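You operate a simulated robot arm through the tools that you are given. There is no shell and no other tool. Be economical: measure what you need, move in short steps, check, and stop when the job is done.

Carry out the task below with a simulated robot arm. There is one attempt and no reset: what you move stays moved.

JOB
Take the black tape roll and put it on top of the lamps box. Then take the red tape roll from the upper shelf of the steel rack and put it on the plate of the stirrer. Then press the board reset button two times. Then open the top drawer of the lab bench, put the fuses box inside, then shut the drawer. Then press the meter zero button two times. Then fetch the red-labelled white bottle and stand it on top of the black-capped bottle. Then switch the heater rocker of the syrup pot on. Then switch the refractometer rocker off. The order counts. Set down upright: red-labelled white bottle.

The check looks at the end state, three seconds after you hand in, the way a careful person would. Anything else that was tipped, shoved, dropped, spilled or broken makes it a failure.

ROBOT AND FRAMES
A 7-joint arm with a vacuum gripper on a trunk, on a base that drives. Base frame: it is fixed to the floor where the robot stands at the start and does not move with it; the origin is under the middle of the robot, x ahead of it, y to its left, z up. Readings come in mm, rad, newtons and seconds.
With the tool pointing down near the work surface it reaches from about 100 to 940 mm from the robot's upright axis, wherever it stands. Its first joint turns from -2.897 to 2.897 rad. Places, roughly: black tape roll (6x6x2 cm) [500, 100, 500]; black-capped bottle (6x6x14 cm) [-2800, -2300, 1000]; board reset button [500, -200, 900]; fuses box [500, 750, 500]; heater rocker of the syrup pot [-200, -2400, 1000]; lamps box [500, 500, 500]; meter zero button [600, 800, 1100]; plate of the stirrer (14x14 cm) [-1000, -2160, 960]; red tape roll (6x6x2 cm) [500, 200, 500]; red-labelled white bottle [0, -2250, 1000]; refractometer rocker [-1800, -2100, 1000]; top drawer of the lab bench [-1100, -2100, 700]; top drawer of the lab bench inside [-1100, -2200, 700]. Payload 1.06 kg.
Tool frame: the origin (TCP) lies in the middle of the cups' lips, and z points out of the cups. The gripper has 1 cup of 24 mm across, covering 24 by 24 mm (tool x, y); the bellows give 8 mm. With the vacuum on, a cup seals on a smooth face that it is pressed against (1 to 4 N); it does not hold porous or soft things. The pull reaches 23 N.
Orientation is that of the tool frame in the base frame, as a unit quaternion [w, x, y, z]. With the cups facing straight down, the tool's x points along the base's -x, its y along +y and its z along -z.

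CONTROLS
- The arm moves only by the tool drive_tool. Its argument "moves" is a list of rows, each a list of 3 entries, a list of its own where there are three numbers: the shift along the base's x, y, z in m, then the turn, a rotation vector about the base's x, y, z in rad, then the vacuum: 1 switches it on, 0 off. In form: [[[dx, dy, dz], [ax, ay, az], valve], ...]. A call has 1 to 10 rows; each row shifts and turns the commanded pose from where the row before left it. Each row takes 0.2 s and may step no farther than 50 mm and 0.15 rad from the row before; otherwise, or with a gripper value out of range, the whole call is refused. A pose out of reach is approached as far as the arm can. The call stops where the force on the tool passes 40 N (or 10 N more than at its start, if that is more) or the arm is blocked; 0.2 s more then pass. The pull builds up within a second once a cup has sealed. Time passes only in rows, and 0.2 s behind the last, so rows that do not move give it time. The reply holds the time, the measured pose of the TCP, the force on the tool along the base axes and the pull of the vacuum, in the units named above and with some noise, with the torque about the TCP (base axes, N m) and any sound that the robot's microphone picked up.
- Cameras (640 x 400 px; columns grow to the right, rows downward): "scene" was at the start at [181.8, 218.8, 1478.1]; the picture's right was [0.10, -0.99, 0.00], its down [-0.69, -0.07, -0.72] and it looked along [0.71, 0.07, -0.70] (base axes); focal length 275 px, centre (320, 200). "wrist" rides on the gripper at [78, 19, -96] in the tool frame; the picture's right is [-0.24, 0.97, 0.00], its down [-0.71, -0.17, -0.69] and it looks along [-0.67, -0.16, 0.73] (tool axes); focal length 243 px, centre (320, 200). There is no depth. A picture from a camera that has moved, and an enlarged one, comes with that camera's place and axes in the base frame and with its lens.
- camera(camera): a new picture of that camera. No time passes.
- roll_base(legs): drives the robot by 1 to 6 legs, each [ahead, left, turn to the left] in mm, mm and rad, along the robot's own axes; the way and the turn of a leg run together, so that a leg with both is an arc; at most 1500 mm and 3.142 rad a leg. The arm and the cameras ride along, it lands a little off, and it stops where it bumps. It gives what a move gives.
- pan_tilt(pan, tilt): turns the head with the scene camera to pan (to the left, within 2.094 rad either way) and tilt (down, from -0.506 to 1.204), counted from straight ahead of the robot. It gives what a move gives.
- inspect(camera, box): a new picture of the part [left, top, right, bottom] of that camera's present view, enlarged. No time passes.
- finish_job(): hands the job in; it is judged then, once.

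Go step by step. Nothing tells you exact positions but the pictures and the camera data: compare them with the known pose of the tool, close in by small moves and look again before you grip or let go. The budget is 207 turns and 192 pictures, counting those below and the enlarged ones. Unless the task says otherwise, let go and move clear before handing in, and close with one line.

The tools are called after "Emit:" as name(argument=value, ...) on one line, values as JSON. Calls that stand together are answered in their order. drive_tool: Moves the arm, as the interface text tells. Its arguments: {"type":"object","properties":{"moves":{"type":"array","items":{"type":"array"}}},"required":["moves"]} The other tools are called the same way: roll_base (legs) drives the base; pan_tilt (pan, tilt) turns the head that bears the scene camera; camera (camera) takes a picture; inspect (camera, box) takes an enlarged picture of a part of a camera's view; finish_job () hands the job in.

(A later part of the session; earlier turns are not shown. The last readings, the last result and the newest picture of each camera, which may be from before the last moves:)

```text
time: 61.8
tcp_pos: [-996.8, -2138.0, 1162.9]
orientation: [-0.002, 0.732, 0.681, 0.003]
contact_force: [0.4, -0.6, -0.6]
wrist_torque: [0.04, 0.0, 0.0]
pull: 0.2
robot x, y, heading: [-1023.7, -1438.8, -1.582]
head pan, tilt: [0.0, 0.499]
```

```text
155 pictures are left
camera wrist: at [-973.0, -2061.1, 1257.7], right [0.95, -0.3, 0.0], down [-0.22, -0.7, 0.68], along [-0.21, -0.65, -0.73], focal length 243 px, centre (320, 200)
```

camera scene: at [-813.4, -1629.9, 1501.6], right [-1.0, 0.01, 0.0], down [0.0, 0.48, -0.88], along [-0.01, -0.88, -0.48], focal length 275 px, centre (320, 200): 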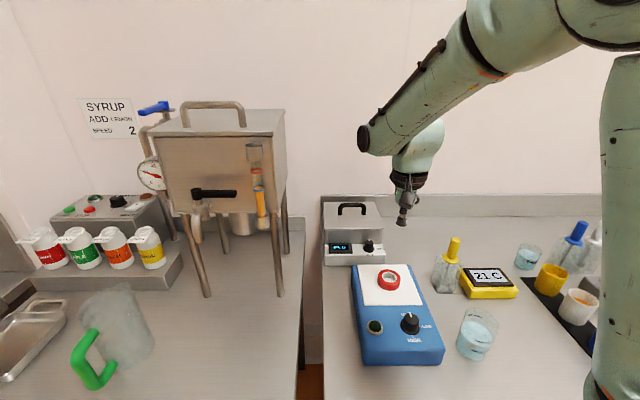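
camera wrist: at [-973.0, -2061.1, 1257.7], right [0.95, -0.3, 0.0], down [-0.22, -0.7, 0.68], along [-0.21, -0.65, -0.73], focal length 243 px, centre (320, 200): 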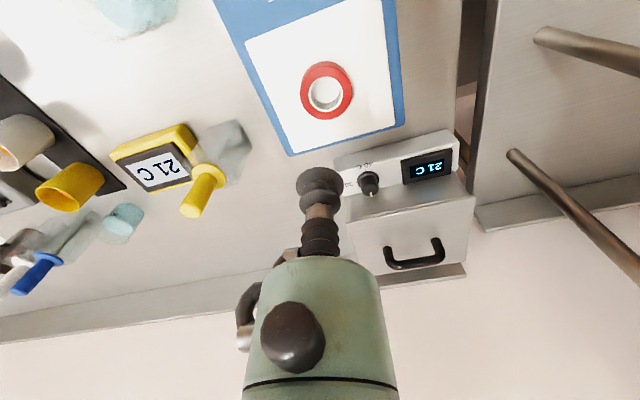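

Red roll is centered on the plate. Now back to the panel for the board reset button, seen earlier at about [553,-211,900].

Emit:
roll_base(legs=[[-1100, 0, 0], [0, 0, 1.58], [700, 250, 0]])

Emit:
pan_tilt(pan=-0.4, tilt=0.6)

Emit:
camera(camera="scene")

Emit:
camera(camera="wrist")

```text
time: 74.9
tcp_pos: [393.7, -54.7, 1162.4]
orientation: [-0.002, 0.033, 0.999, 0.002]
contact_force: [0.3, 0.1, 0.9]
wrist_torque: [0.02, 0.02, -0.02]
pull: 0.1
robot x, y, heading: [-308.6, -82.1, 0.002]
head pan, tilt: [0.0, 0.499]
```

```text
time: 75.8
tcp_pos: [394.5, -54.5, 1161.6]
orientation: [-0.001, 0.033, 0.999, 0.001]
contact_force: [0.0, -0.1, 0.2]
wrist_torque: [-0.01, 0.01, 0.02]
pull: 0.0
robot x, y, heading: [-307.4, -81.7, -0.004]
head pan, tilt: [-0.4, 0.6]
```

```text
154 pictures are left
camera scene: at [-124.1, 91.6, 1492.6], right [-0.39, -0.92, 0.0], down [-0.52, 0.22, -0.83], along [0.76, -0.32, -0.56], focal length 275 px, centre (320, 200)
```

scene: 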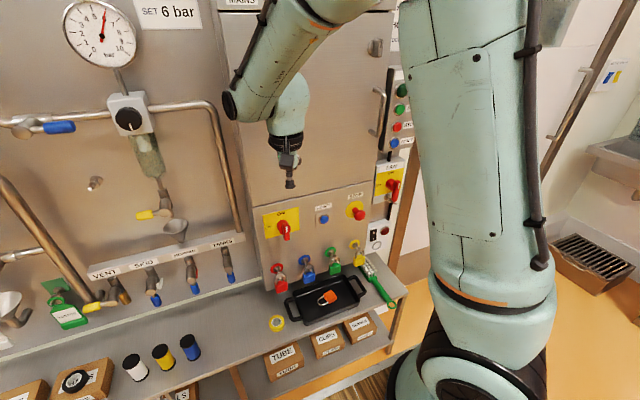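

```text
153 pictures are left
camera wrist: at [316.1, -30.4, 1257.6], right [0.3, 0.95, 0.0], down [0.7, -0.22, 0.68], along [0.65, -0.2, -0.73], focal length 243 px, centre (320, 200)
```

wrist: 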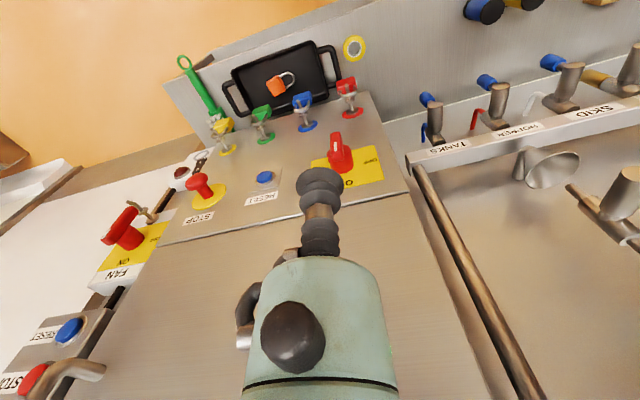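

I see the cabinet's RESET (blue) between ON and STOP. Zooming to judge its face direction.

Emit:
inspect(camera="scene", box=[240, 170, 420, 290])

Emit:
inspect(camera="wrist", box=[150, 80, 390, 250])

```text
3.33 times, centred on (330, 230) of scene
camera zoom: at [-124.1, 91.6, 1492.6], right [-0.39, -0.92, 0.0], down [-0.52, 0.22, -0.83], along [0.76, -0.32, -0.56], focal length 917 px, centre (287, 100)
```

zoom: 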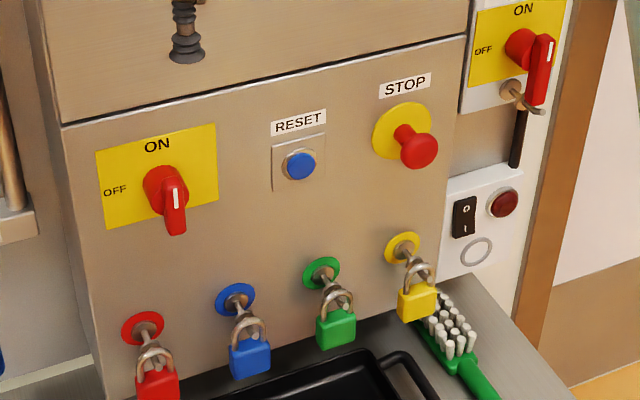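

```text
2.35 times, centred on (270, 165) of wrist
camera zoom: at [316.1, -30.4, 1257.6], right [0.3, 0.95, 0.0], down [0.7, -0.22, 0.68], along [0.65, -0.2, -0.73], focal length 571 px, centre (438, 282)
```

zoom: 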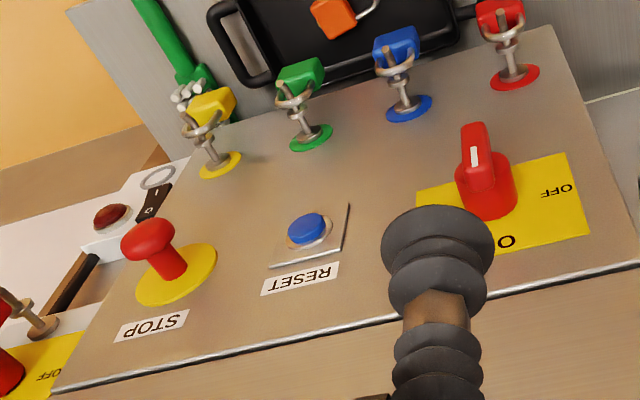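

The button faces -x at about [548,-206,908]. I'll turn the tool to point along +x and come in front of it.

Emit:
drive_tool(moves=[[[0, -0.0138, -0.023], [0, -0.143, 0], 0], [[0, -0.0138, -0.023], [0, -0.143, 0], 0], [[0, -0.0138, -0.023], [0, -0.143, 0], 0], [[0, -0.0138, -0.023], [0, -0.143, 0], 0], [[0, -0.0138, -0.023], [0, -0.143, 0], 0], [[0, -0.0138, -0.023], [0, -0.143, 0], 0], [[0, -0.0138, -0.023], [0, -0.143, 0], 0], [[0, -0.0138, -0.023], [0, -0.143, 0], 0]])

Emit:
drive_tool(moves=[[[0, -0.0138, -0.023], [0, -0.143, 0], 0], [[0, -0.0138, -0.023], [0, -0.143, 0], 0], [[0, -0.0138, -0.023], [0, -0.141, 0], 0]])

Emit:
camera(camera="scene")

Emit:
camera(camera="wrist")

```text
time: 77.8
tcp_pos: [388.9, -86.3, 998.1]
orientation: [0.475, -0.036, 0.878, 0.05]
contact_force: [0.5, -0.6, 0.1]
wrist_torque: [0.07, -0.02, 0.03]
pull: 0.0
out of reach, approached as far as the arm can: row 8
robot x, y, heading: [-305.4, -88.4, -0.001]
head pan, tilt: [-0.4, 0.6]
stopped in row 8: the arm was blocked; the commanded pose is now the measured one
```

```text
time: 78.6
tcp_pos: [390.3, -86.1, 997.3]
orientation: [0.475, -0.035, 0.878, 0.049]
contact_force: [-0.4, -0.2, 0.5]
wrist_torque: [0.01, 0.01, -0.02]
pull: 0.1
out of reach, approached as far as the arm can: row 1, 2, 3
robot x, y, heading: [-304.0, -85.2, -0.004]
head pan, tilt: [-0.4, 0.6]
```

```text
150 pictures are left
camera scene: at [-124.0, 91.2, 1492.6], right [-0.39, -0.92, 0.0], down [-0.52, 0.22, -0.83], along [0.76, -0.32, -0.56], focal length 275 px, centre (320, 200)
```

scene: 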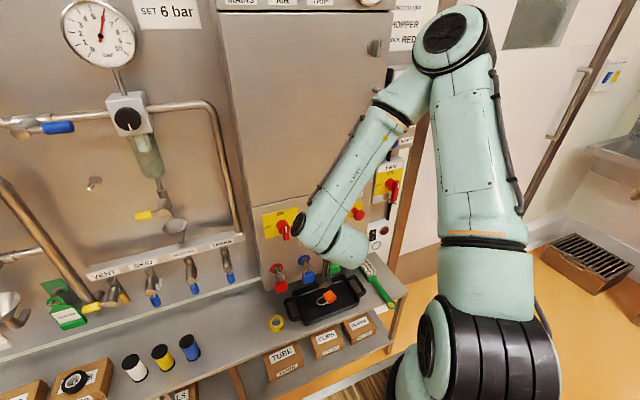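

```text
149 pictures are left
camera wrist: at [264.5, -80.3, 985.8], right [0.02, 0.97, 0.25], down [-0.16, -0.24, 0.96], along [0.99, -0.06, 0.15], focal length 243 px, centre (320, 200)
```

wrist: 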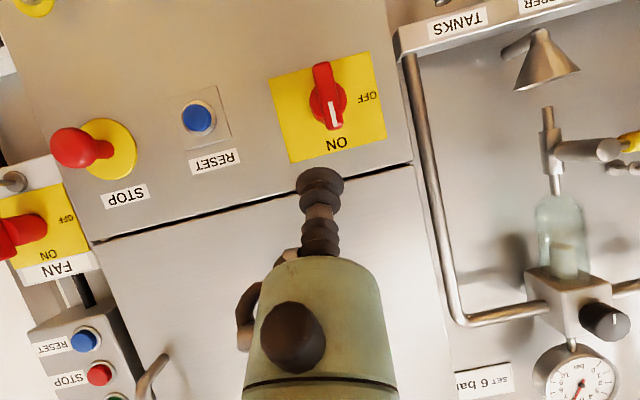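

The wrist is at its pitch limit because the arm is too folded. I'll back the base up so the arm stretches and the tool can get more level.

Emit:
roll_base(legs=[[-180, 0, 0]])

Emit:
drive_tool(moves=[[[0.04, -0.01, 0.0], [0, 0, 0], 0], [[0.04, -0.02, 0.0], [0, 0, 0], 0], [[0.04, -0.02, 0.0], [0, 0, 0], 0], [[0.04, -0.02, 0.0], [0, 0, 0], 0]])

```text
time: 80.1
tcp_pos: [208.6, -85.4, 998.4]
orientation: [0.476, -0.034, 0.878, 0.048]
contact_force: [-0.3, 0.0, 1.0]
wrist_torque: [0.01, -0.02, -0.02]
pull: 0.0
robot x, y, heading: [-486.2, -81.2, -0.002]
head pan, tilt: [-0.4, 0.6]
```

```text
time: 81.1
tcp_pos: [365.8, -156.3, 997.2]
orientation: [0.475, -0.036, 0.878, 0.05]
contact_force: [0.1, 1.0, -0.1]
wrist_torque: [-0.03, 0.01, -0.02]
pull: 0.1
robot x, y, heading: [-485.2, -84.4, -0.003]
head pan, tilt: [-0.4, 0.6]
```

Emit:
drive_tool(moves=[[[0.01, -0.01, -0.015], [0, -0.14, 0], 0], [[0.01, -0.01, -0.015], [0, -0.14, 0], 0], [[0.01, -0.01, -0.015], [0, -0.14, 0], 0], [[0.0, -0.01, -0.015], [0, -0.14, 0], 0]])

Emit:
camera(camera="wrist")

```text
time: 82.1
tcp_pos: [398.9, -196.6, 937.8]
orientation: [0.7, -0.047, 0.712, 0.037]
contact_force: [-1.0, -0.1, -1.3]
wrist_torque: [-0.01, 0.02, 0.0]
pull: 0.1
robot x, y, heading: [-489.0, -85.4, -0.001]
head pan, tilt: [-0.4, 0.6]
```

```text
148 pictures are left
camera wrist: at [299.3, -190.9, 861.7], right [-0.11, 0.97, 0.22], down [-0.65, -0.24, 0.72], along [0.75, -0.06, 0.66], focal length 243 px, centre (320, 200)
```

wrist: 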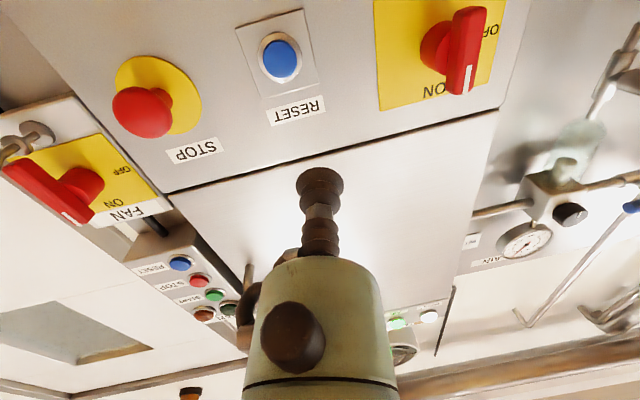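

Tool is level now. Button is at y≈-208, z≈906. Correcting the yaw and closing in to 60 mm.

Emit:
drive_tool(moves=[[[0.02, -0.005, -0.016], [0, 0, -0.118], 0], [[0.03, -0.006, -0.016], [0, 0, 0], 0], [[0.02, 0, 0], [0, 0, 0], 0]])

Emit:
camera(camera="wrist")

Emit:
inspect(camera="scene", box=[240, 150, 420, 270])

```text
time: 82.9
tcp_pos: [469.1, -207.4, 906.4]
orientation: [0.7, -0.004, 0.714, -0.004]
contact_force: [0.5, -0.4, -0.1]
wrist_torque: [-0.01, -0.01, -0.04]
pull: 0.0
robot x, y, heading: [-490.8, -82.6, 0.0]
head pan, tilt: [-0.4, 0.6]
```

```text
147 pictures are left
camera wrist: at [371.0, -189.3, 829.8], right [0.0, 0.97, 0.22], down [-0.67, -0.16, 0.72], along [0.74, -0.15, 0.65], focal length 243 px, centre (320, 200)
```

wrist: 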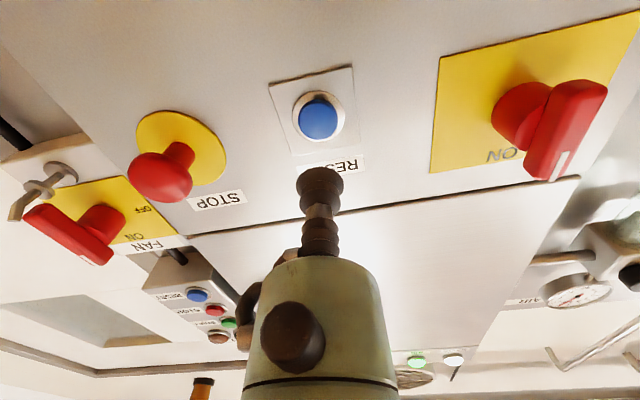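

```text
3.33 times, centred on (330, 210) of scene
camera zoom: at [-305.0, 91.6, 1492.6], right [-0.39, -0.92, 0.0], down [-0.52, 0.22, -0.83], along [0.76, -0.32, -0.56], focal length 917 px, centre (287, 167)
```

zoom: 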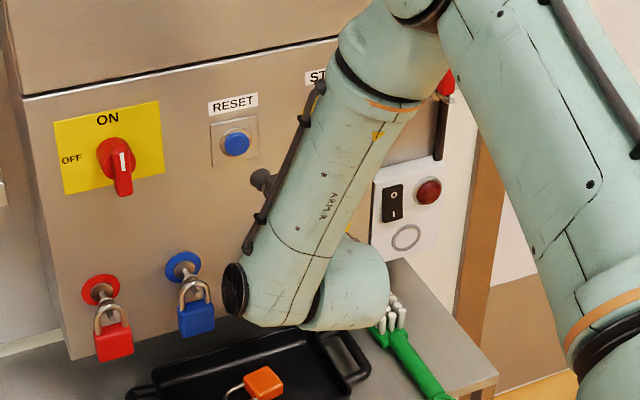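

Aligned within about 4 mm. Advancing to press carefully.

Emit:
drive_tool(moves=[[[0.03, 0, -0.003], [0, 0, 0], 0], [[0.02, 0, 0], [0, 0, 0], 0], [[0.008, 0, 0], [0, 0, 0], 0], [[0.004, 0, 0], [0, 0, 0], 0], [[0.004, 0, 0], [0, 0, 0], 0]])

Emit:
camera(camera="wrist")

```text
time: 84.1
tcp_pos: [536.1, -207.2, 903.5]
orientation: [0.7, -0.005, 0.714, -0.004]
contact_force: [0.2, -0.9, -0.5]
wrist_torque: [0.02, 0.0, 0.0]
pull: 0.0
robot x, y, heading: [-486.7, -84.5, -0.008]
head pan, tilt: [-0.4, 0.6]
```

```text
145 pictures are left
camera wrist: at [437.3, -189.9, 826.9], right [0.0, 0.97, 0.22], down [-0.67, -0.16, 0.72], along [0.74, -0.15, 0.65], focal length 243 px, centre (320, 200)
```

wrist: 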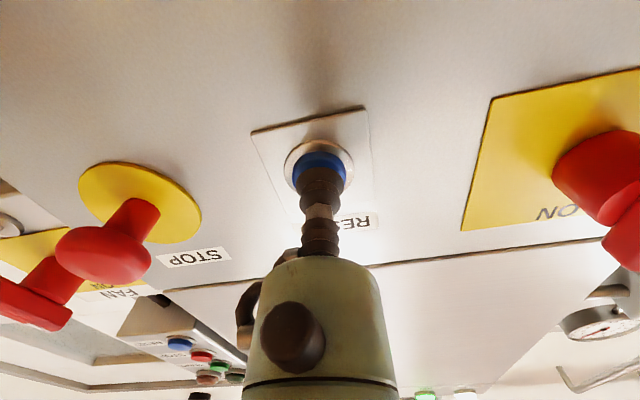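

Nearly touching. Pressing in 2 mm steps.

Emit:
drive_tool(moves=[[[0.003, 0, 0], [0, 0, 0], 0], [[0.002, 0, 0], [0, 0, 0], 0], [[0.002, 0, 0], [0, 0, 0], 0]])

```text
time: 84.9
tcp_pos: [541.4, -207.0, 902.9]
orientation: [0.7, -0.005, 0.714, -0.004]
contact_force: [-0.3, 0.0, -0.1]
wrist_torque: [-0.04, -0.02, 0.01]
pull: 0.1
robot x, y, heading: [-485.8, -83.6, -0.006]
head pan, tilt: [-0.4, 0.6]
```

Emit:
drive_tool(moves=[[[0.002, 0, 0], [0, 0, 0], 0], [[0.002, 0, 0], [0, 0, 0], 0], [[0.002, 0, 0], [0, 0, 0], 0]])

```text
time: 85.7
tcp_pos: [548.7, -207.8, 902.9]
orientation: [0.7, -0.005, 0.714, -0.005]
contact_force: [-2.7, -0.7, 0.6]
wrist_torque: [0.03, 0.02, 0.0]
pull: 0.0
robot x, y, heading: [-488.8, -85.2, -0.001]
head pan, tilt: [-0.4, 0.6]
heard: click
```

One click at x≈549. Retract and press once more.

Emit:
drive_tool(moves=[[[-0.005, 0, 0], [0, 0, 0], 0], [[-0.015, 0, 0], [0, 0, 0], 0], [[0, 0, 0], [0, 0, 0], 0], [[0, 0, 0], [0, 0, 0], 0]])

Emit:
drive_tool(moves=[[[0.01, 0, 0], [0, 0, 0], 0], [[0.005, 0, 0], [0, 0, 0], 0], [[0.002, 0, 0], [0, 0, 0], 0], [[0.002, 0, 0], [0, 0, 0], 0]])

```text
time: 86.7
tcp_pos: [528.1, -206.6, 904.4]
orientation: [0.7, -0.006, 0.714, -0.004]
contact_force: [-0.5, 1.1, -0.1]
wrist_torque: [-0.02, 0.03, -0.02]
pull: 0.0
robot x, y, heading: [-485.9, -84.1, -0.003]
head pan, tilt: [-0.4, 0.6]
```

```text
time: 87.7
tcp_pos: [546.6, -206.6, 903.2]
orientation: [0.7, -0.006, 0.714, -0.003]
contact_force: [-1.1, -0.6, 0.3]
wrist_torque: [-0.02, -0.02, 0.0]
pull: 0.0
robot x, y, heading: [-488.2, -84.4, -0.008]
head pan, tilt: [-0.4, 0.6]
heard: click
```

Second click heard. Retracting and turning the tool back down.

Emit:
drive_tool(moves=[[[-0.005, 0, 0], [0, 0, 0], 0], [[-0.045, 0, 0], [0, 0, 0], 0], [[-0.045, 0, 0], [0, 0, 0], 0], [[-0.01, 0.01, 0.03], [0, 0.145, 0], 0], [[0, 0.01, 0.03], [0, 0.145, 0], 0], [[0, 0.01, 0.03], [0, 0.145, 0], 0], [[0, 0.01, 0.03], [0, 0.145, 0], 0], [[0, 0.01, 0.03], [0, 0.145, 0], 0], [[0, 0.01, 0.03], [0, 0.145, 0], 0], [[0, 0.01, 0.03], [0, 0.145, 0], 0]])

Emit:
drive_tool(moves=[[[0, 0.01, 0.03], [0, 0.145, 0], 0], [[0, 0.01, 0.02], [0, 0.145, 0], 0], [[0, 0.01, 0.01], [0, 0.145, 0], 0], [[0, 0, 0], [0, 0.1, 0], 0]])

Emit:
camera(camera="scene")

```text
time: 89.9
tcp_pos: [442.5, -136.6, 1112.1]
orientation: [0.264, -0.005, 0.965, -0.002]
contact_force: [1.2, 0.0, -0.5]
wrist_torque: [-0.03, 0.0, -0.02]
pull: 0.0
robot x, y, heading: [-486.4, -86.5, -0.005]
head pan, tilt: [-0.4, 0.6]
```

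```text
time: 90.9
tcp_pos: [442.3, -107.4, 1174.3]
orientation: [0.0, -0.007, 1.0, 0.001]
contact_force: [0.3, 0.4, 0.4]
wrist_torque: [-0.01, 0.02, 0.0]
pull: 0.0
robot x, y, heading: [-487.9, -87.8, 0.002]
head pan, tilt: [-0.4, 0.6]
```

```text
144 pictures are left
camera scene: at [-305.2, 91.7, 1492.6], right [-0.39, -0.92, 0.0], down [-0.52, 0.22, -0.83], along [0.76, -0.32, -0.56], focal length 275 px, centre (320, 200)
```

scene: 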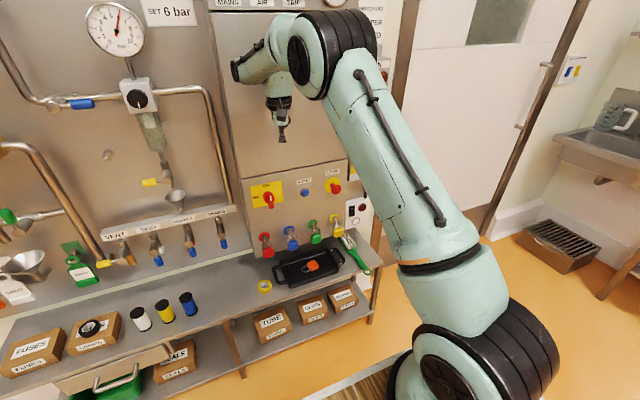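

All intact. Now driving back to the bench to open its top drawer.

Emit:
roll_base(legs=[[-150, 0, 0], [0, 0, -1.571], [900, -360, 0]])

Emit:
pan_tilt(pan=-0.15, tilt=0.7)

Emit:
camera(camera="scene")

```text
time: 100.8
tcp_pos: [-1007.7, -1920.7, 1173.9]
orientation: [0.001, 0.7, 0.714, 0.0]
contact_force: [0.7, -0.3, 0.3]
wrist_torque: [0.0, -0.02, 0.02]
pull: 0.1
robot x, y, heading: [-992.0, -993.4, -1.568]
head pan, tilt: [-0.4, 0.6]
```

```text
time: 101.5
tcp_pos: [-1006.7, -1921.6, 1173.6]
orientation: [0.001, 0.7, 0.714, 0.001]
contact_force: [-0.3, 0.4, 1.2]
wrist_torque: [0.01, -0.02, 0.01]
pull: 0.1
robot x, y, heading: [-988.4, -990.9, -1.567]
head pan, tilt: [-0.15, 0.7]
```

```text
143 pictures are left
camera scene: at [-790.5, -1176.0, 1484.0], right [-0.99, 0.15, 0.0], down [0.09, 0.64, -0.77], along [-0.11, -0.76, -0.64], focal length 275 px, centre (320, 200)
```

scene: 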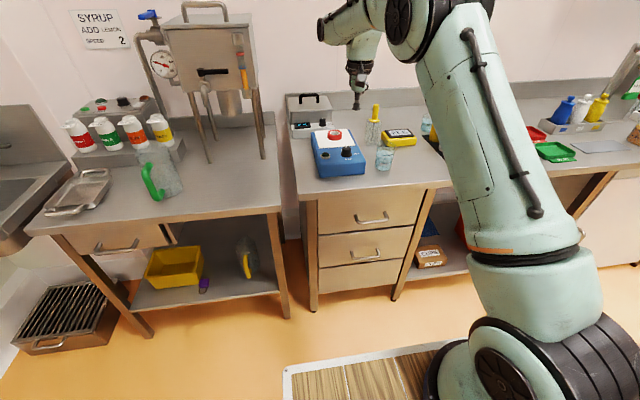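

Emit:
inspect(camera="scene", box=[290, 170, 450, 290])

```text
3.33 times, centred on (370, 230) of scene
camera zoom: at [-790.5, -1176.0, 1484.0], right [-0.99, 0.15, 0.0], down [0.09, 0.64, -0.77], along [-0.11, -0.76, -0.64], focal length 917 px, centre (153, 100)
```

zoom: 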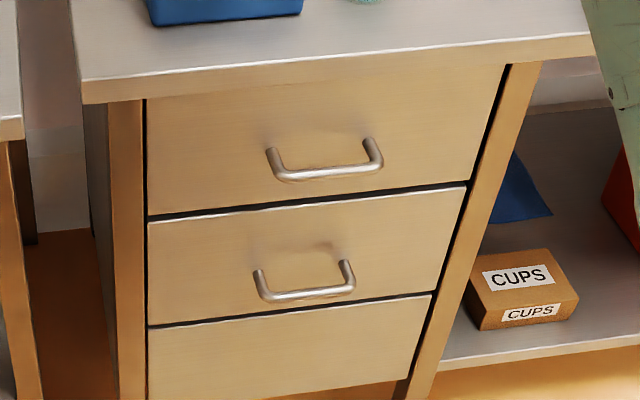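

The top drawer's handle bar is at about [-1116,-1938,703] under the counter overhang; the drawer front spans x≈-900…-1330. I'll try sucking onto the plain front left of the handle, so I turn the tool level pointing -y, well in front of the bench.

Emit:
drive_tool(moves=[[[0, 0.04, 0], [0, 0, 0], 0], [[0, 0.04, -0.02], [0, 0, 0], 0], [[0, 0.03, -0.035], [-0.14, 0, 0], 0], [[0, 0.01, -0.04], [-0.14, 0, 0], 0], [[0, 0.01, -0.04], [-0.14, 0, 0], 0], [[0, 0, -0.04], [-0.14, 0, 0], 0], [[0, 0, -0.04], [-0.14, 0, 0], 0], [[0, 0, -0.04], [-0.14, 0, 0], 0], [[0, 0, -0.04], [-0.14, 0, 0], 0], [[0, 0, -0.04], [-0.14, 0, 0], 0]])

Emit:
drive_tool(moves=[[[0, 0, -0.04], [-0.14, 0, 0], 0], [[0, 0, -0.04], [-0.14, 0, 0], 0], [[0, 0, -0.04], [-0.14, 0, 0], 0]])

```text
time: 103.7
tcp_pos: [-1005.7, -1793.9, 839.3]
orientation: [0.374, 0.592, 0.605, -0.38]
contact_force: [0.5, -0.1, 0.4]
wrist_torque: [0.04, -0.04, 0.01]
pull: 0.0
robot x, y, heading: [-990.0, -993.5, -1.567]
head pan, tilt: [-0.15, 0.7]
```

```text
time: 104.5
tcp_pos: [-1007.6, -1793.8, 718.0]
orientation: [0.489, 0.501, 0.513, -0.496]
contact_force: [-0.2, -0.6, -0.5]
wrist_torque: [0.02, 0.02, 0.06]
pull: 0.0
robot x, y, heading: [-987.4, -996.2, -1.566]
head pan, tilt: [-0.15, 0.7]
```

The level pose is reachable. Looking with the wrist camera.

Emit:
drive_tool(moves=[[[0, -0.03, 0], [-0.028, 0, 0], 0]])

Emit:
camera(camera="wrist")

Emit:
camera(camera="scene")

```text
time: 104.9
tcp_pos: [-1007.4, -1821.9, 717.8]
orientation: [0.495, 0.495, 0.506, -0.504]
contact_force: [0.2, -0.1, 0.1]
wrist_torque: [0.01, 0.01, 0.02]
pull: 0.1
robot x, y, heading: [-992.1, -994.9, -1.57]
head pan, tilt: [-0.15, 0.7]
```

```text
141 pictures are left
camera wrist: at [-991.3, -1726.4, 638.8], right [0.98, 0.0, 0.22], down [-0.16, 0.68, 0.71], along [-0.15, -0.73, 0.67], focal length 243 px, centre (320, 200)
```

wrist: 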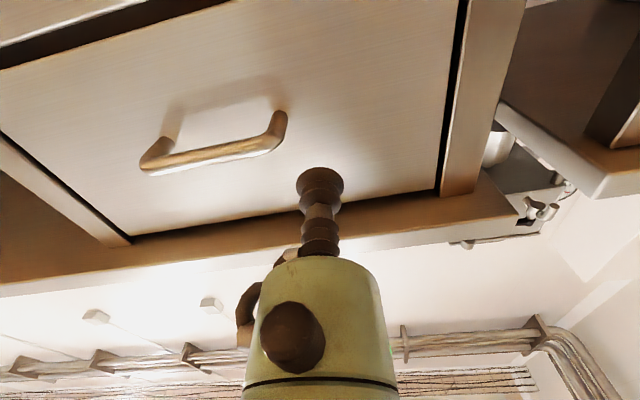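

```text
140 pictures are left
camera scene: at [-790.4, -1175.9, 1484.0], right [-0.99, 0.15, 0.0], down [0.09, 0.64, -0.76], along [-0.11, -0.76, -0.64], focal length 275 px, centre (320, 200)
```

scene: 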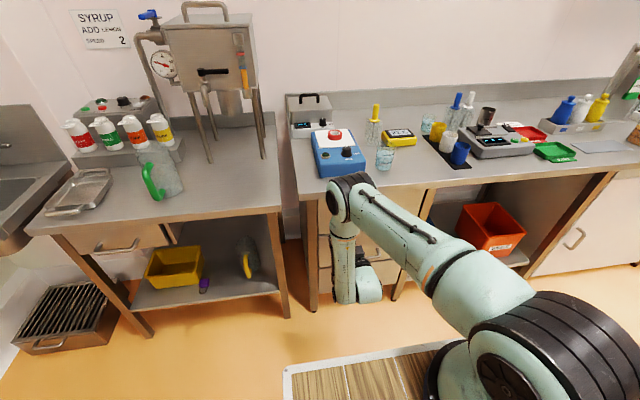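

Cup faces the plain front left of the handle. Advancing slowly with vacuum on.

Emit:
drive_tool(moves=[[[0, -0.03, 0], [0, 0, 0], 1], [[0, -0.03, 0], [0, 0, 0], 1], [[0, -0.01, 0], [0, 0, 0], 1], [[0, -0.005, 0], [0, 0, 0], 1], [[0, -0.005, 0], [0, 0, 0], 1], [[0, -0.005, 0], [0, 0, 0], 1], [[0, -0.005, 0], [0, 0, 0], 1], [[0, -0.005, 0], [0, 0, 0], 1]])

Emit:
camera(camera="wrist")

```text
time: 106.7
tcp_pos: [-1007.2, -1918.2, 719.2]
orientation: [0.496, 0.495, 0.506, -0.503]
contact_force: [0.0, -0.6, 0.6]
wrist_torque: [0.0, 0.02, -0.01]
pull: 0.1
robot x, y, heading: [-989.3, -993.3, -1.568]
head pan, tilt: [-0.15, 0.7]
```

```text
139 pictures are left
camera wrist: at [-991.0, -1822.2, 640.2], right [0.98, 0.0, 0.22], down [-0.16, 0.68, 0.71], along [-0.15, -0.73, 0.67], focal length 243 px, centre (320, 200)
```

wrist: 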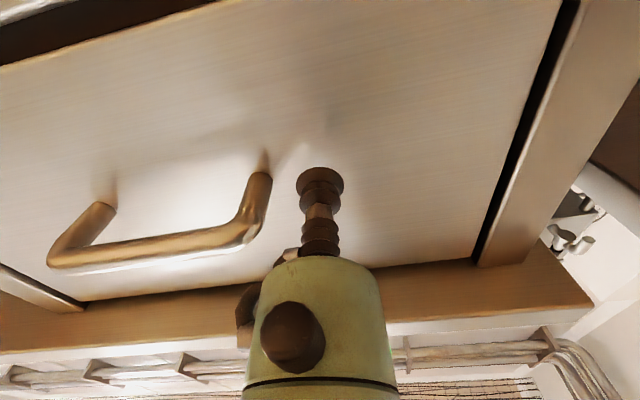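

Handle leg is about 40 mm beside the cup; I'll shift 25 mm away from it and go on.

Emit:
drive_tool(moves=[[[0.025, -0.005, 0], [0, 0, 0], 1], [[0, -0.006, 0], [0, 0, 0], 1], [[0, -0.006, 0], [0, 0, 0], 1], [[0, -0.006, 0], [0, 0, 0], 1], [[0, -0.005, 0], [0, 0, 0], 1], [[0, -0.004, 0], [0, 0, 0], 1], [[0, -0.004, 0], [0, 0, 0], 1], [[0, -0.004, 0], [0, 0, 0], 1]])

Emit:
camera(camera="wrist")

```text
time: 108.6
tcp_pos: [-980.4, -1953.6, 718.2]
orientation: [0.494, 0.497, 0.505, -0.504]
contact_force: [-0.9, 19.7, 12.0]
wrist_torque: [0.19, -0.14, 0.0]
pull: 22.8
robot x, y, heading: [-988.7, -996.4, -1.573]
head pan, tilt: [-0.15, 0.7]
stopped in row 8: the force on the tool passed its limit at 44 N (the readings are from after the stop); the commanded pose is now the measured one
```

```text
138 pictures are left
camera wrist: at [-965.3, -1857.6, 639.9], right [0.98, 0.0, 0.22], down [-0.16, 0.68, 0.71], along [-0.15, -0.73, 0.67], focal length 243 px, centre (320, 200)
```

wrist: 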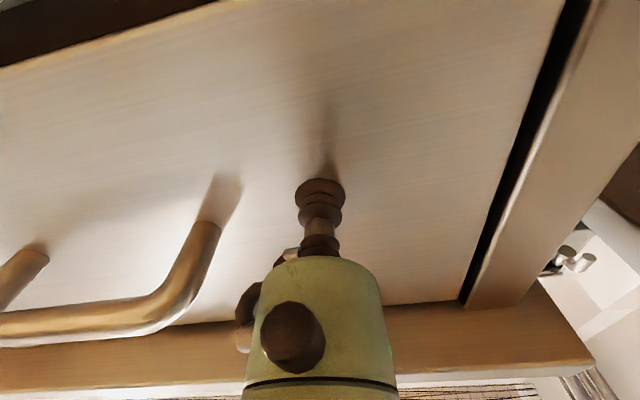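

Sealed on the drawer front. Pulling gently.

Emit:
drive_tool(moves=[[[0, 0.003, 0], [0, 0, 0], 1], [[0, 0.006, 0], [0, 0, 0], 1], [[0, 0.01, 0], [0, 0, 0], 1], [[0, 0.015, 0], [0, 0, 0], 1], [[0, 0.015, 0], [0, 0, 0], 1]])

```text
time: 109.8
tcp_pos: [-982.1, -1904.3, 717.2]
orientation: [0.494, 0.497, 0.506, -0.503]
contact_force: [5.4, -0.2, 3.3]
wrist_torque: [0.08, 0.07, -0.07]
pull: 23.1
robot x, y, heading: [-986.3, -993.9, -1.571]
head pan, tilt: [-0.15, 0.7]
```

Emit:
drive_tool(moves=[[[0, 0.018, 0], [0, 0, 0], 1], [[0, 0.018, 0], [0, 0, 0], 1], [[0, 0.018, 0], [0, 0, 0], 1], [[0, 0.018, 0], [0, 0, 0], 1], [[0, 0.018, 0], [0, 0, 0], 1]])

Emit:
roll_base(legs=[[-100, 0, 0]])

Emit:
camera(camera="scene")

Emit:
camera(camera="wrist")

```text
time: 111.0
tcp_pos: [-981.8, -1814.8, 716.9]
orientation: [0.495, 0.496, 0.506, -0.503]
contact_force: [1.0, 0.1, -3.5]
wrist_torque: [-0.02, 0.17, -0.01]
pull: 23.0
robot x, y, heading: [-989.5, -994.8, -1.566]
head pan, tilt: [-0.15, 0.7]
```

```text
time: 112.1
tcp_pos: [-982.1, -1716.2, 717.9]
orientation: [0.495, 0.496, 0.506, -0.503]
contact_force: [-7.2, -1.4, -2.0]
wrist_torque: [-0.03, 0.01, 0.04]
pull: 22.7
robot x, y, heading: [-990.9, -895.7, -1.567]
head pan, tilt: [-0.15, 0.7]
```

```text
137 pictures are left
camera scene: at [-790.8, -1077.0, 1484.0], right [-0.99, 0.15, 0.0], down [0.09, 0.64, -0.76], along [-0.11, -0.76, -0.64], focal length 275 px, centre (320, 200)
```

scene: 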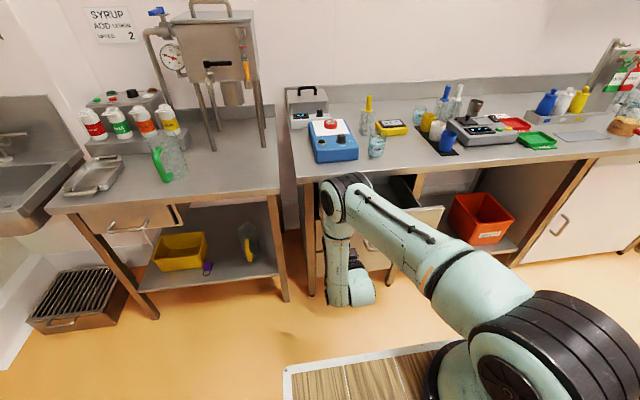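

```text
136 pictures are left
camera wrist: at [-966.5, -1620.9, 639.7], right [0.98, 0.0, 0.22], down [-0.16, 0.68, 0.71], along [-0.15, -0.73, 0.67], focal length 243 px, centre (320, 200)
```

wrist: 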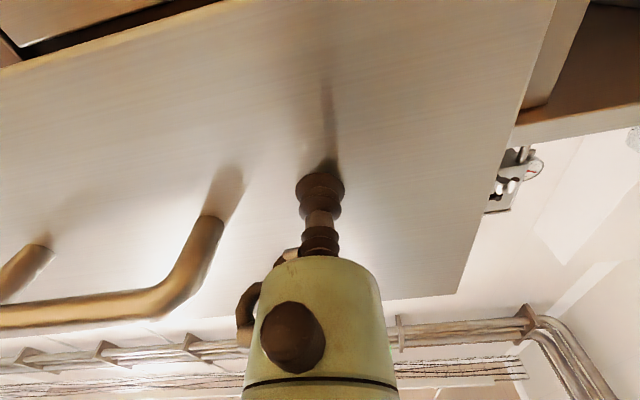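

Drawer is out 237 mm. Pull another 70 mm with the base, if it goes.

Emit:
roll_base(legs=[[-70, 0, 0]])

```text
time: 113.1
tcp_pos: [-982.9, -1646.4, 717.9]
orientation: [0.495, 0.495, 0.507, -0.503]
contact_force: [-4.9, -0.4, -0.5]
wrist_torque: [0.01, -0.15, 0.01]
pull: 23.0
robot x, y, heading: [-986.6, -824.6, -1.565]
head pan, tilt: [-0.15, 0.7]
```

Drawer open about 307 mm. Releasing and backing away.

Emit:
drive_tool(moves=[[[0, 0, 0], [0, 0, 0], 0], [[0, 0, 0], [0, 0, 0], 0], [[0, 0, 0], [0, 0, 0], 0], [[0, 0, 0], [0, 0, 0], 0], [[0, 0.01, 0], [0, 0, 0], 0], [[0, 0.02, 0], [0, 0, 0], 0]])

Emit:
roll_base(legs=[[-250, 0, 0]])

Emit:
drive_tool(moves=[[[0, 0, 0.04], [0.145, 0, 0], 0], [[0, 0, 0.04], [0.145, 0, 0], 0], [[0, 0, 0.04], [0.145, 0, 0], 0], [[0, 0, 0.04], [0.145, 0, 0], 0], [[0, 0, 0.04], [0.145, 0, 0], 0], [[0, 0, 0.04], [0.145, 0, 0], 0], [[0, 0, 0.04], [0.145, 0, 0], 0], [[0, 0, 0.04], [0.145, 0, 0], 0], [[0, 0, 0.04], [0.145, 0, 0], 0], [[0, 0, 0.04], [0.145, 0, 0], 0]])

Emit:
camera(camera="scene")

```text
time: 114.5
tcp_pos: [-982.8, -1617.6, 718.0]
orientation: [0.495, 0.495, 0.507, -0.503]
contact_force: [0.4, -0.3, -0.3]
wrist_torque: [0.0, 0.01, -0.04]
pull: 0.0
robot x, y, heading: [-987.7, -825.6, -1.573]
head pan, tilt: [-0.15, 0.7]
```

```text
time: 116.3
tcp_pos: [-980.5, -1367.4, 717.1]
orientation: [0.496, 0.495, 0.507, -0.502]
contact_force: [-0.4, 0.0, 0.8]
wrist_torque: [-0.01, 0.0, -0.01]
pull: 0.0
robot x, y, heading: [-990.9, -573.3, -1.561]
head pan, tilt: [-0.15, 0.7]
```

```text
time: 118.5
tcp_pos: [-981.0, -1367.4, 1117.4]
orientation: [0.043, 0.699, 0.713, -0.039]
contact_force: [0.1, -0.6, -0.7]
wrist_torque: [0.0, 0.0, 0.01]
pull: 0.1
robot x, y, heading: [-990.8, -575.8, -1.566]
head pan, tilt: [-0.15, 0.7]
```

```text
135 pictures are left
camera scene: at [-791.5, -756.3, 1483.9], right [-0.99, 0.14, 0.0], down [0.09, 0.64, -0.76], along [-0.11, -0.76, -0.64], focal length 275 px, centre (320, 200)
```

scene: 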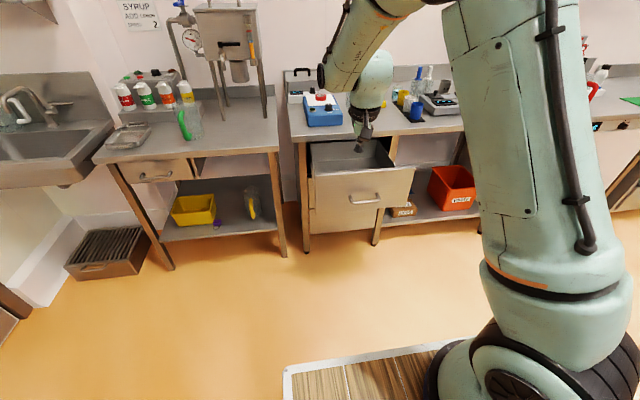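

Drawer is open cleanly. Driving to the rack for the fuses box (≈[494,772,570]).

Emit:
drive_tool(moves=[[[0, 0, 0.04], [0.086, 0, 0], 0]])

Emit:
roll_base(legs=[[0, 0, 1.566], [640, 1025, 0]])

Emit:
pan_tilt(pan=0.1, tilt=0.8)

Emit:
camera(camera="scene")

Emit:
camera(camera="wrist")

```text
time: 118.9
tcp_pos: [-983.2, -1368.3, 1155.8]
orientation: [0.012, 0.7, 0.714, -0.008]
contact_force: [0.2, 0.1, -0.4]
wrist_torque: [-0.01, 0.02, 0.03]
pull: 0.1
robot x, y, heading: [-991.4, -575.2, -1.563]
head pan, tilt: [-0.15, 0.7]
```

```text
time: 129.0
tcp_pos: [428.6, 502.2, 1156.7]
orientation: [0.014, -0.015, 1.0, 0.002]
contact_force: [-0.1, 0.3, -0.2]
wrist_torque: [-0.07, -0.01, 0.0]
pull: 0.0
robot x, y, heading: [-362.3, 485.9, 0.02]
head pan, tilt: [-0.15, 0.7]
```

```text
time: 129.7
tcp_pos: [428.3, 502.0, 1156.3]
orientation: [0.015, -0.015, 1.0, 0.004]
contact_force: [-0.3, -0.7, 0.2]
wrist_torque: [0.03, -0.01, -0.01]
pull: 0.1
robot x, y, heading: [-365.1, 488.1, 0.023]
head pan, tilt: [0.099, 0.799]
```

```text
134 pictures are left
camera scene: at [-189.2, 707.2, 1475.8], right [0.12, -0.99, 0.0], down [-0.71, -0.08, -0.7], along [0.69, 0.08, -0.72], focal length 275 px, centre (320, 200)
```

scene: 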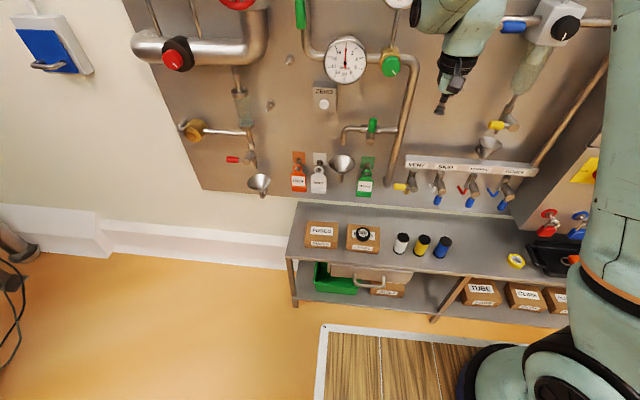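

```text
133 pictures are left
camera wrist: at [346.3, 517.9, 1250.1], right [0.21, 0.98, 0.01], down [0.69, -0.15, 0.71], along [0.69, -0.14, -0.71], focal length 243 px, centre (320, 200)
```

wrist: 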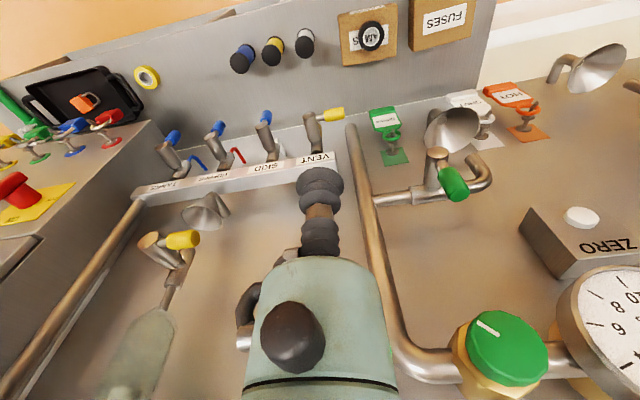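

Moving over the fuses box at ≈[497,778].

Emit:
drive_tool(moves=[[[0, 0.03, -0.03], [0, 0.03, 0], 0], [[0, 0.03, -0.038], [0, 0, 0], 0], [[0, 0.03, -0.038], [0, 0, 0], 0], [[0, 0.03, -0.038], [0, 0, 0], 0], [[0, 0.03, -0.038], [0, 0, 0], 0], [[0, 0.03, -0.038], [0, 0, 0], 0], [[0, 0.03, -0.038], [0, 0, 0], 0], [[0, 0.03, -0.038], [0, 0, 0], 0], [[0, 0.03, -0.038], [0, 0, 0], 0]])

Emit:
drive_tool(moves=[[[0.02, 0.003, -0.04], [0, 0, 0], 0], [[0.02, 0, -0.04], [0, 0, 0], 0], [[0.02, 0, -0.04], [0, 0, 0], 0]])

Emit:
camera(camera="wrist")

Emit:
camera(camera="scene")

```text
time: 131.7
tcp_pos: [432.6, 770.7, 823.4]
orientation: [0.001, -0.015, 1.0, 0.003]
contact_force: [-0.2, -0.2, 0.4]
wrist_torque: [-0.03, 0.0, 0.02]
pull: 0.0
robot x, y, heading: [-363.4, 484.2, 0.018]
head pan, tilt: [0.099, 0.799]
```

```text
time: 132.5
tcp_pos: [489.9, 776.0, 703.6]
orientation: [0.001, -0.015, 1.0, 0.003]
contact_force: [-0.5, -0.4, 0.1]
wrist_torque: [-0.01, 0.0, 0.0]
pull: 0.1
robot x, y, heading: [-365.7, 485.5, 0.015]
head pan, tilt: [0.099, 0.799]
```

```text
132 pictures are left
camera wrist: at [409.2, 791.8, 799.3], right [0.21, 0.98, 0.01], down [0.71, -0.15, 0.68], along [0.67, -0.14, -0.73], focal length 243 px, centre (320, 200)
```

wrist: 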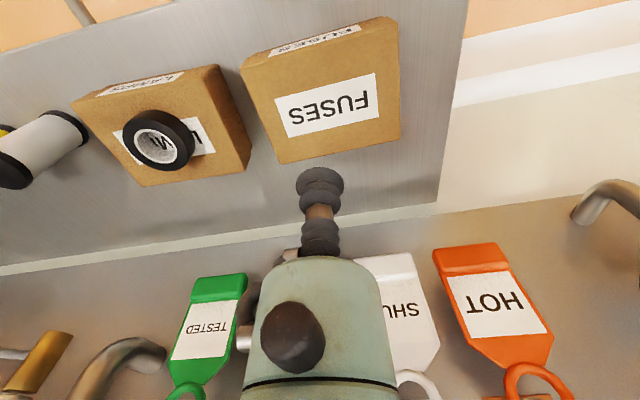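

```text
131 pictures are left
camera scene: at [-189.6, 707.3, 1475.8], right [0.12, -0.99, 0.0], down [-0.71, -0.09, -0.7], along [0.69, 0.08, -0.72], focal length 275 px, centre (320, 200)
```

scene: 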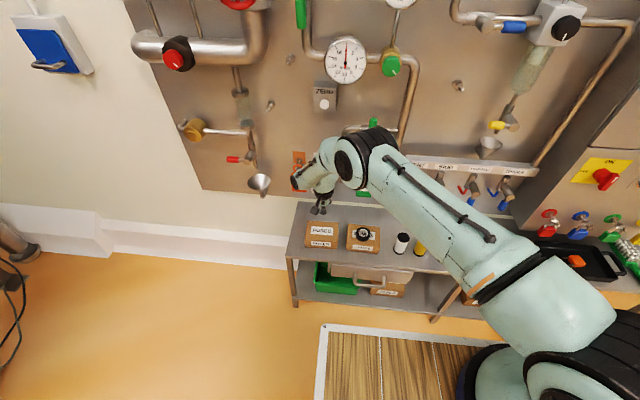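

Box top center ≈[500,778,570]. Descending to it.

Emit:
drive_tool(moves=[[[0.01, 0.002, -0.04], [0, 0, 0], 0], [[0, 0, -0.045], [0, 0, 0], 0], [[0, 0, -0.03], [0, 0, 0], 1], [[0, 0, -0.01], [0, 0, 0], 1], [[0, 0, -0.003], [0, 0, 0], 1], [[0, 0, -0.003], [0, 0, 0], 1], [[0, 0, -0.002], [0, 0, 0], 1], [[0, 0, 0], [0, 0, 0], 1]])

```text
time: 134.3
tcp_pos: [497.0, 776.1, 574.1]
orientation: [0.002, -0.015, 1.0, 0.004]
contact_force: [0.7, -3.7, 11.2]
wrist_torque: [-0.04, 0.02, -0.1]
pull: 22.5
out of reach, approached as far as the arm can: row 4
robot x, y, heading: [-363.8, 483.9, 0.02]
head pan, tilt: [0.099, 0.799]
```

Sealed. Lifting and checking.

Emit:
drive_tool(moves=[[[0, 0, 0.005], [0, 0, 0], 1], [[0, 0, 0.015], [0, 0, 0], 1], [[-0.005, 0, 0.03], [0, 0, 0], 1], [[-0.02, 0, 0.03], [0, 0, 0], 1], [[-0.03, 0, 0.03], [0, 0, 0], 1], [[-0.04, 0, 0.02], [0, 0, 0], 1], [[-0.04, 0, 0.02], [0, 0, 0], 1]])

Emit:
camera(camera="wrist")

```text
time: 135.9
tcp_pos: [362.1, 773.7, 723.7]
orientation: [0.0, -0.014, 1.0, 0.003]
contact_force: [0.6, 0.4, -2.9]
wrist_torque: [-0.04, 0.06, 0.0]
pull: 22.7
robot x, y, heading: [-365.2, 487.3, 0.017]
head pan, tilt: [0.099, 0.799]
```

```text
130 pictures are left
camera wrist: at [281.0, 791.0, 819.3], right [0.21, 0.98, 0.01], down [0.71, -0.16, 0.68], along [0.67, -0.14, -0.73], focal length 243 px, centre (320, 200)
```

wrist: 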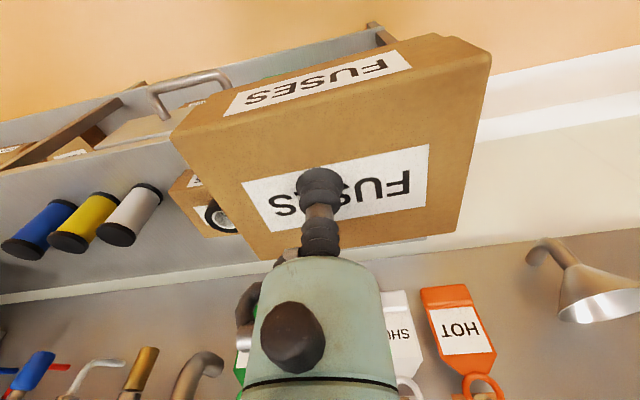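

Holding the fuses box. Raise to carrying height and drive to the drawer.

Emit:
drive_tool(moves=[[[0, -0.03, 0.035], [0, 0, 0], 1], [[0, -0.03, 0.035], [0, 0, 0], 1], [[0, -0.03, 0.035], [0, 0, 0], 1], [[0, -0.03, 0.035], [0, 0, 0], 1], [[0, -0.03, 0.035], [0, 0, 0], 1], [[0, -0.03, 0.035], [0, 0, 0], 1], [[0, -0.03, 0.035], [0, 0, 0], 1], [[0, -0.03, 0.035], [0, 0, 0], 1]])

Emit:
roll_base(legs=[[-300, 0, 0], [0, 0, -1.588], [1000, -335, 0], [380, 0, 0]])

Emit:
pan_tilt(pan=-0.2, tilt=0.8)

Emit:
camera(camera="scene")

Emit:
camera(camera="wrist")

```text
time: 137.7
tcp_pos: [363.0, 536.4, 1003.2]
orientation: [0.001, -0.016, 1.0, 0.003]
contact_force: [-0.1, 0.2, -3.4]
wrist_torque: [-0.05, 0.05, -0.02]
pull: 23.1
robot x, y, heading: [-364.4, 484.6, 0.015]
head pan, tilt: [0.099, 0.799]
```

```text
time: 150.7
tcp_pos: [-1002.5, -1624.7, 1002.1]
orientation: [0.002, 0.712, 0.702, 0.003]
contact_force: [0.2, -0.1, -3.2]
wrist_torque: [0.04, 0.03, 0.01]
pull: 23.1
robot x, y, heading: [-1020.3, -897.8, -1.592]
head pan, tilt: [0.099, 0.799]
```

```text
time: 151.5
tcp_pos: [-1002.9, -1625.7, 1002.0]
orientation: [0.002, 0.712, 0.703, 0.003]
contact_force: [-0.6, -0.2, -3.4]
wrist_torque: [0.01, 0.04, 0.01]
pull: 22.6
robot x, y, heading: [-1021.5, -897.0, -1.597]
head pan, tilt: [-0.201, 0.799]
```

```text
129 pictures are left
camera scene: at [-832.4, -1079.0, 1475.7], right [-0.98, 0.22, 0.0], down [0.16, 0.7, -0.7], along [-0.15, -0.68, -0.72], focal length 275 px, centre (320, 200)
```

scene: 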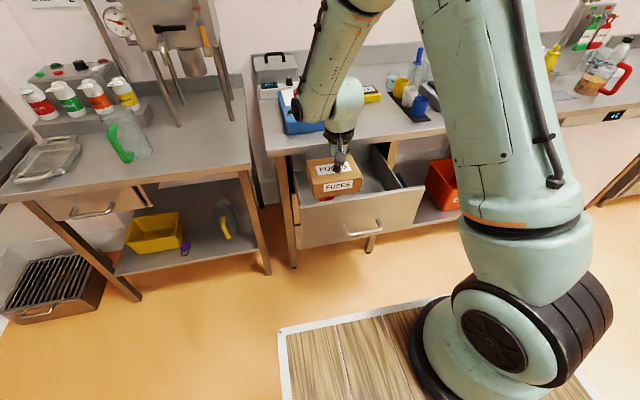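

```text
128 pictures are left
camera wrist: at [-984.8, -1547.4, 1097.9], right [0.97, -0.25, 0.01], down [-0.18, -0.71, 0.68], along [-0.16, -0.66, -0.73], focal length 243 px, centre (320, 200)
```

wrist: 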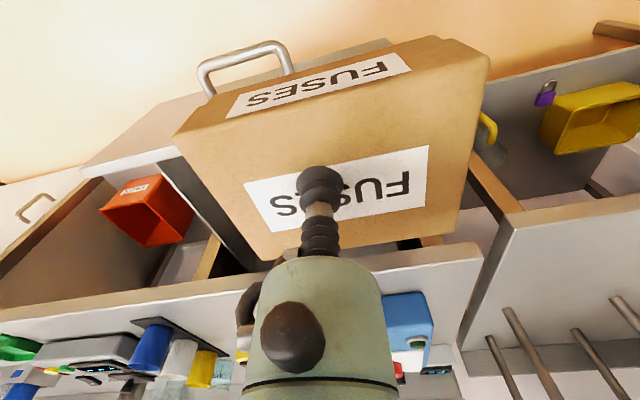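

Emit:
inspect(camera="scene", box=[260, 120, 440, 260])

```text
2.86 times, centred on (350, 190) of scene
camera zoom: at [-832.4, -1079.0, 1475.7], right [-0.98, 0.22, 0.0], down [0.16, 0.7, -0.7], along [-0.15, -0.68, -0.72], focal length 786 px, centre (234, 229)
```

zoom: 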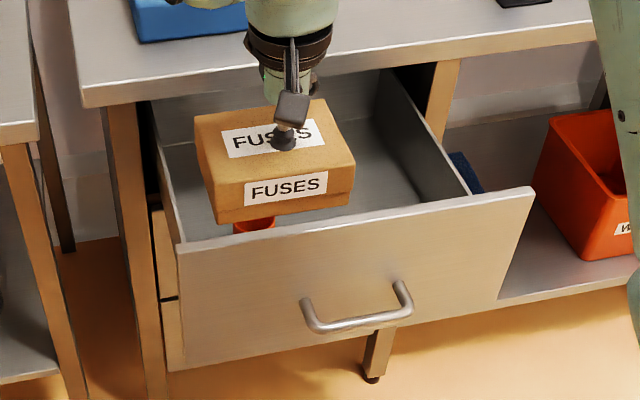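

There's a red object already in the drawer at the front left, so I'll set the box down on the right side (≈[-1190,-1745]). Moving base a bit and looking inside.

Emit:
roll_base(legs=[[100, -90, 0.02]])

Emit:
drive_tool(moves=[[[-0.03, 0, 0], [0, 0, 0], 1], [[-0.03, -0.01, 0], [0, 0, 0], 1], [[-0.03, -0.01, 0], [0, 0, 0], 1]])

Emit:
pan_tilt(pan=-0.2, tilt=1.0)

Emit:
camera(camera="scene")

Emit:
camera(camera="wrist")

```text
time: 152.8
tcp_pos: [-1083.5, -1724.0, 1003.1]
orientation: [0.003, 0.705, 0.709, 0.002]
contact_force: [0.2, 0.2, -3.1]
wrist_torque: [0.03, 0.01, -0.01]
pull: 23.1
robot x, y, heading: [-1115.5, -990.8, -1.578]
head pan, tilt: [-0.201, 0.799]
```

```text
time: 153.6
tcp_pos: [-1172.4, -1743.7, 1001.7]
orientation: [0.001, 0.705, 0.709, 0.001]
contact_force: [0.3, 0.2, -3.5]
wrist_torque: [0.04, 0.02, 0.03]
pull: 23.0
robot x, y, heading: [-1118.9, -995.2, -1.58]
head pan, tilt: [-0.201, 0.799]
```

```text
time: 154.4
tcp_pos: [-1173.6, -1743.8, 1002.8]
orientation: [0.002, 0.705, 0.709, 0.002]
contact_force: [0.1, 0.1, -3.0]
wrist_torque: [0.01, 0.01, -0.01]
pull: 22.7
robot x, y, heading: [-1115.7, -994.1, -1.576]
head pan, tilt: [-0.201, 1.0]
```

```text
126 pictures are left
camera scene: at [-920.4, -1163.3, 1460.6], right [-0.98, 0.2, 0.0], down [0.17, 0.82, -0.54], along [-0.11, -0.53, -0.84], focal length 275 px, centre (320, 200)
```

scene: 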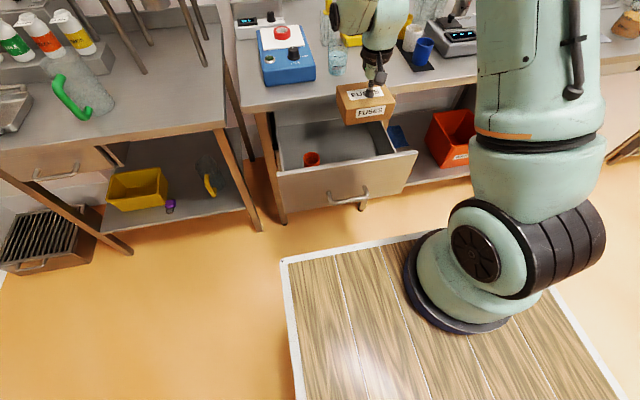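

```text
125 pictures are left
camera wrist: at [-1156.0, -1665.1, 1097.6], right [0.97, -0.23, 0.01], down [-0.17, -0.71, 0.68], along [-0.15, -0.67, -0.73], focal length 243 px, centre (320, 200)
```

wrist: 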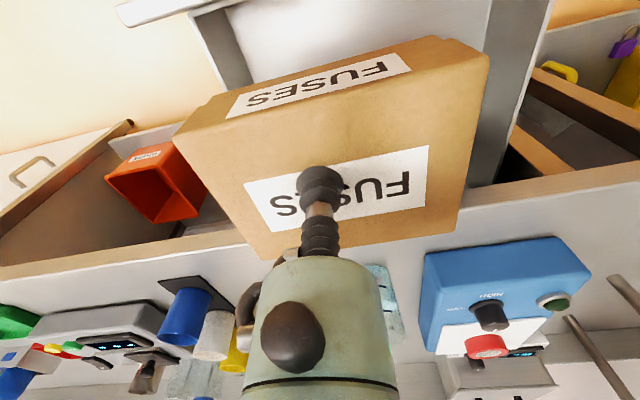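

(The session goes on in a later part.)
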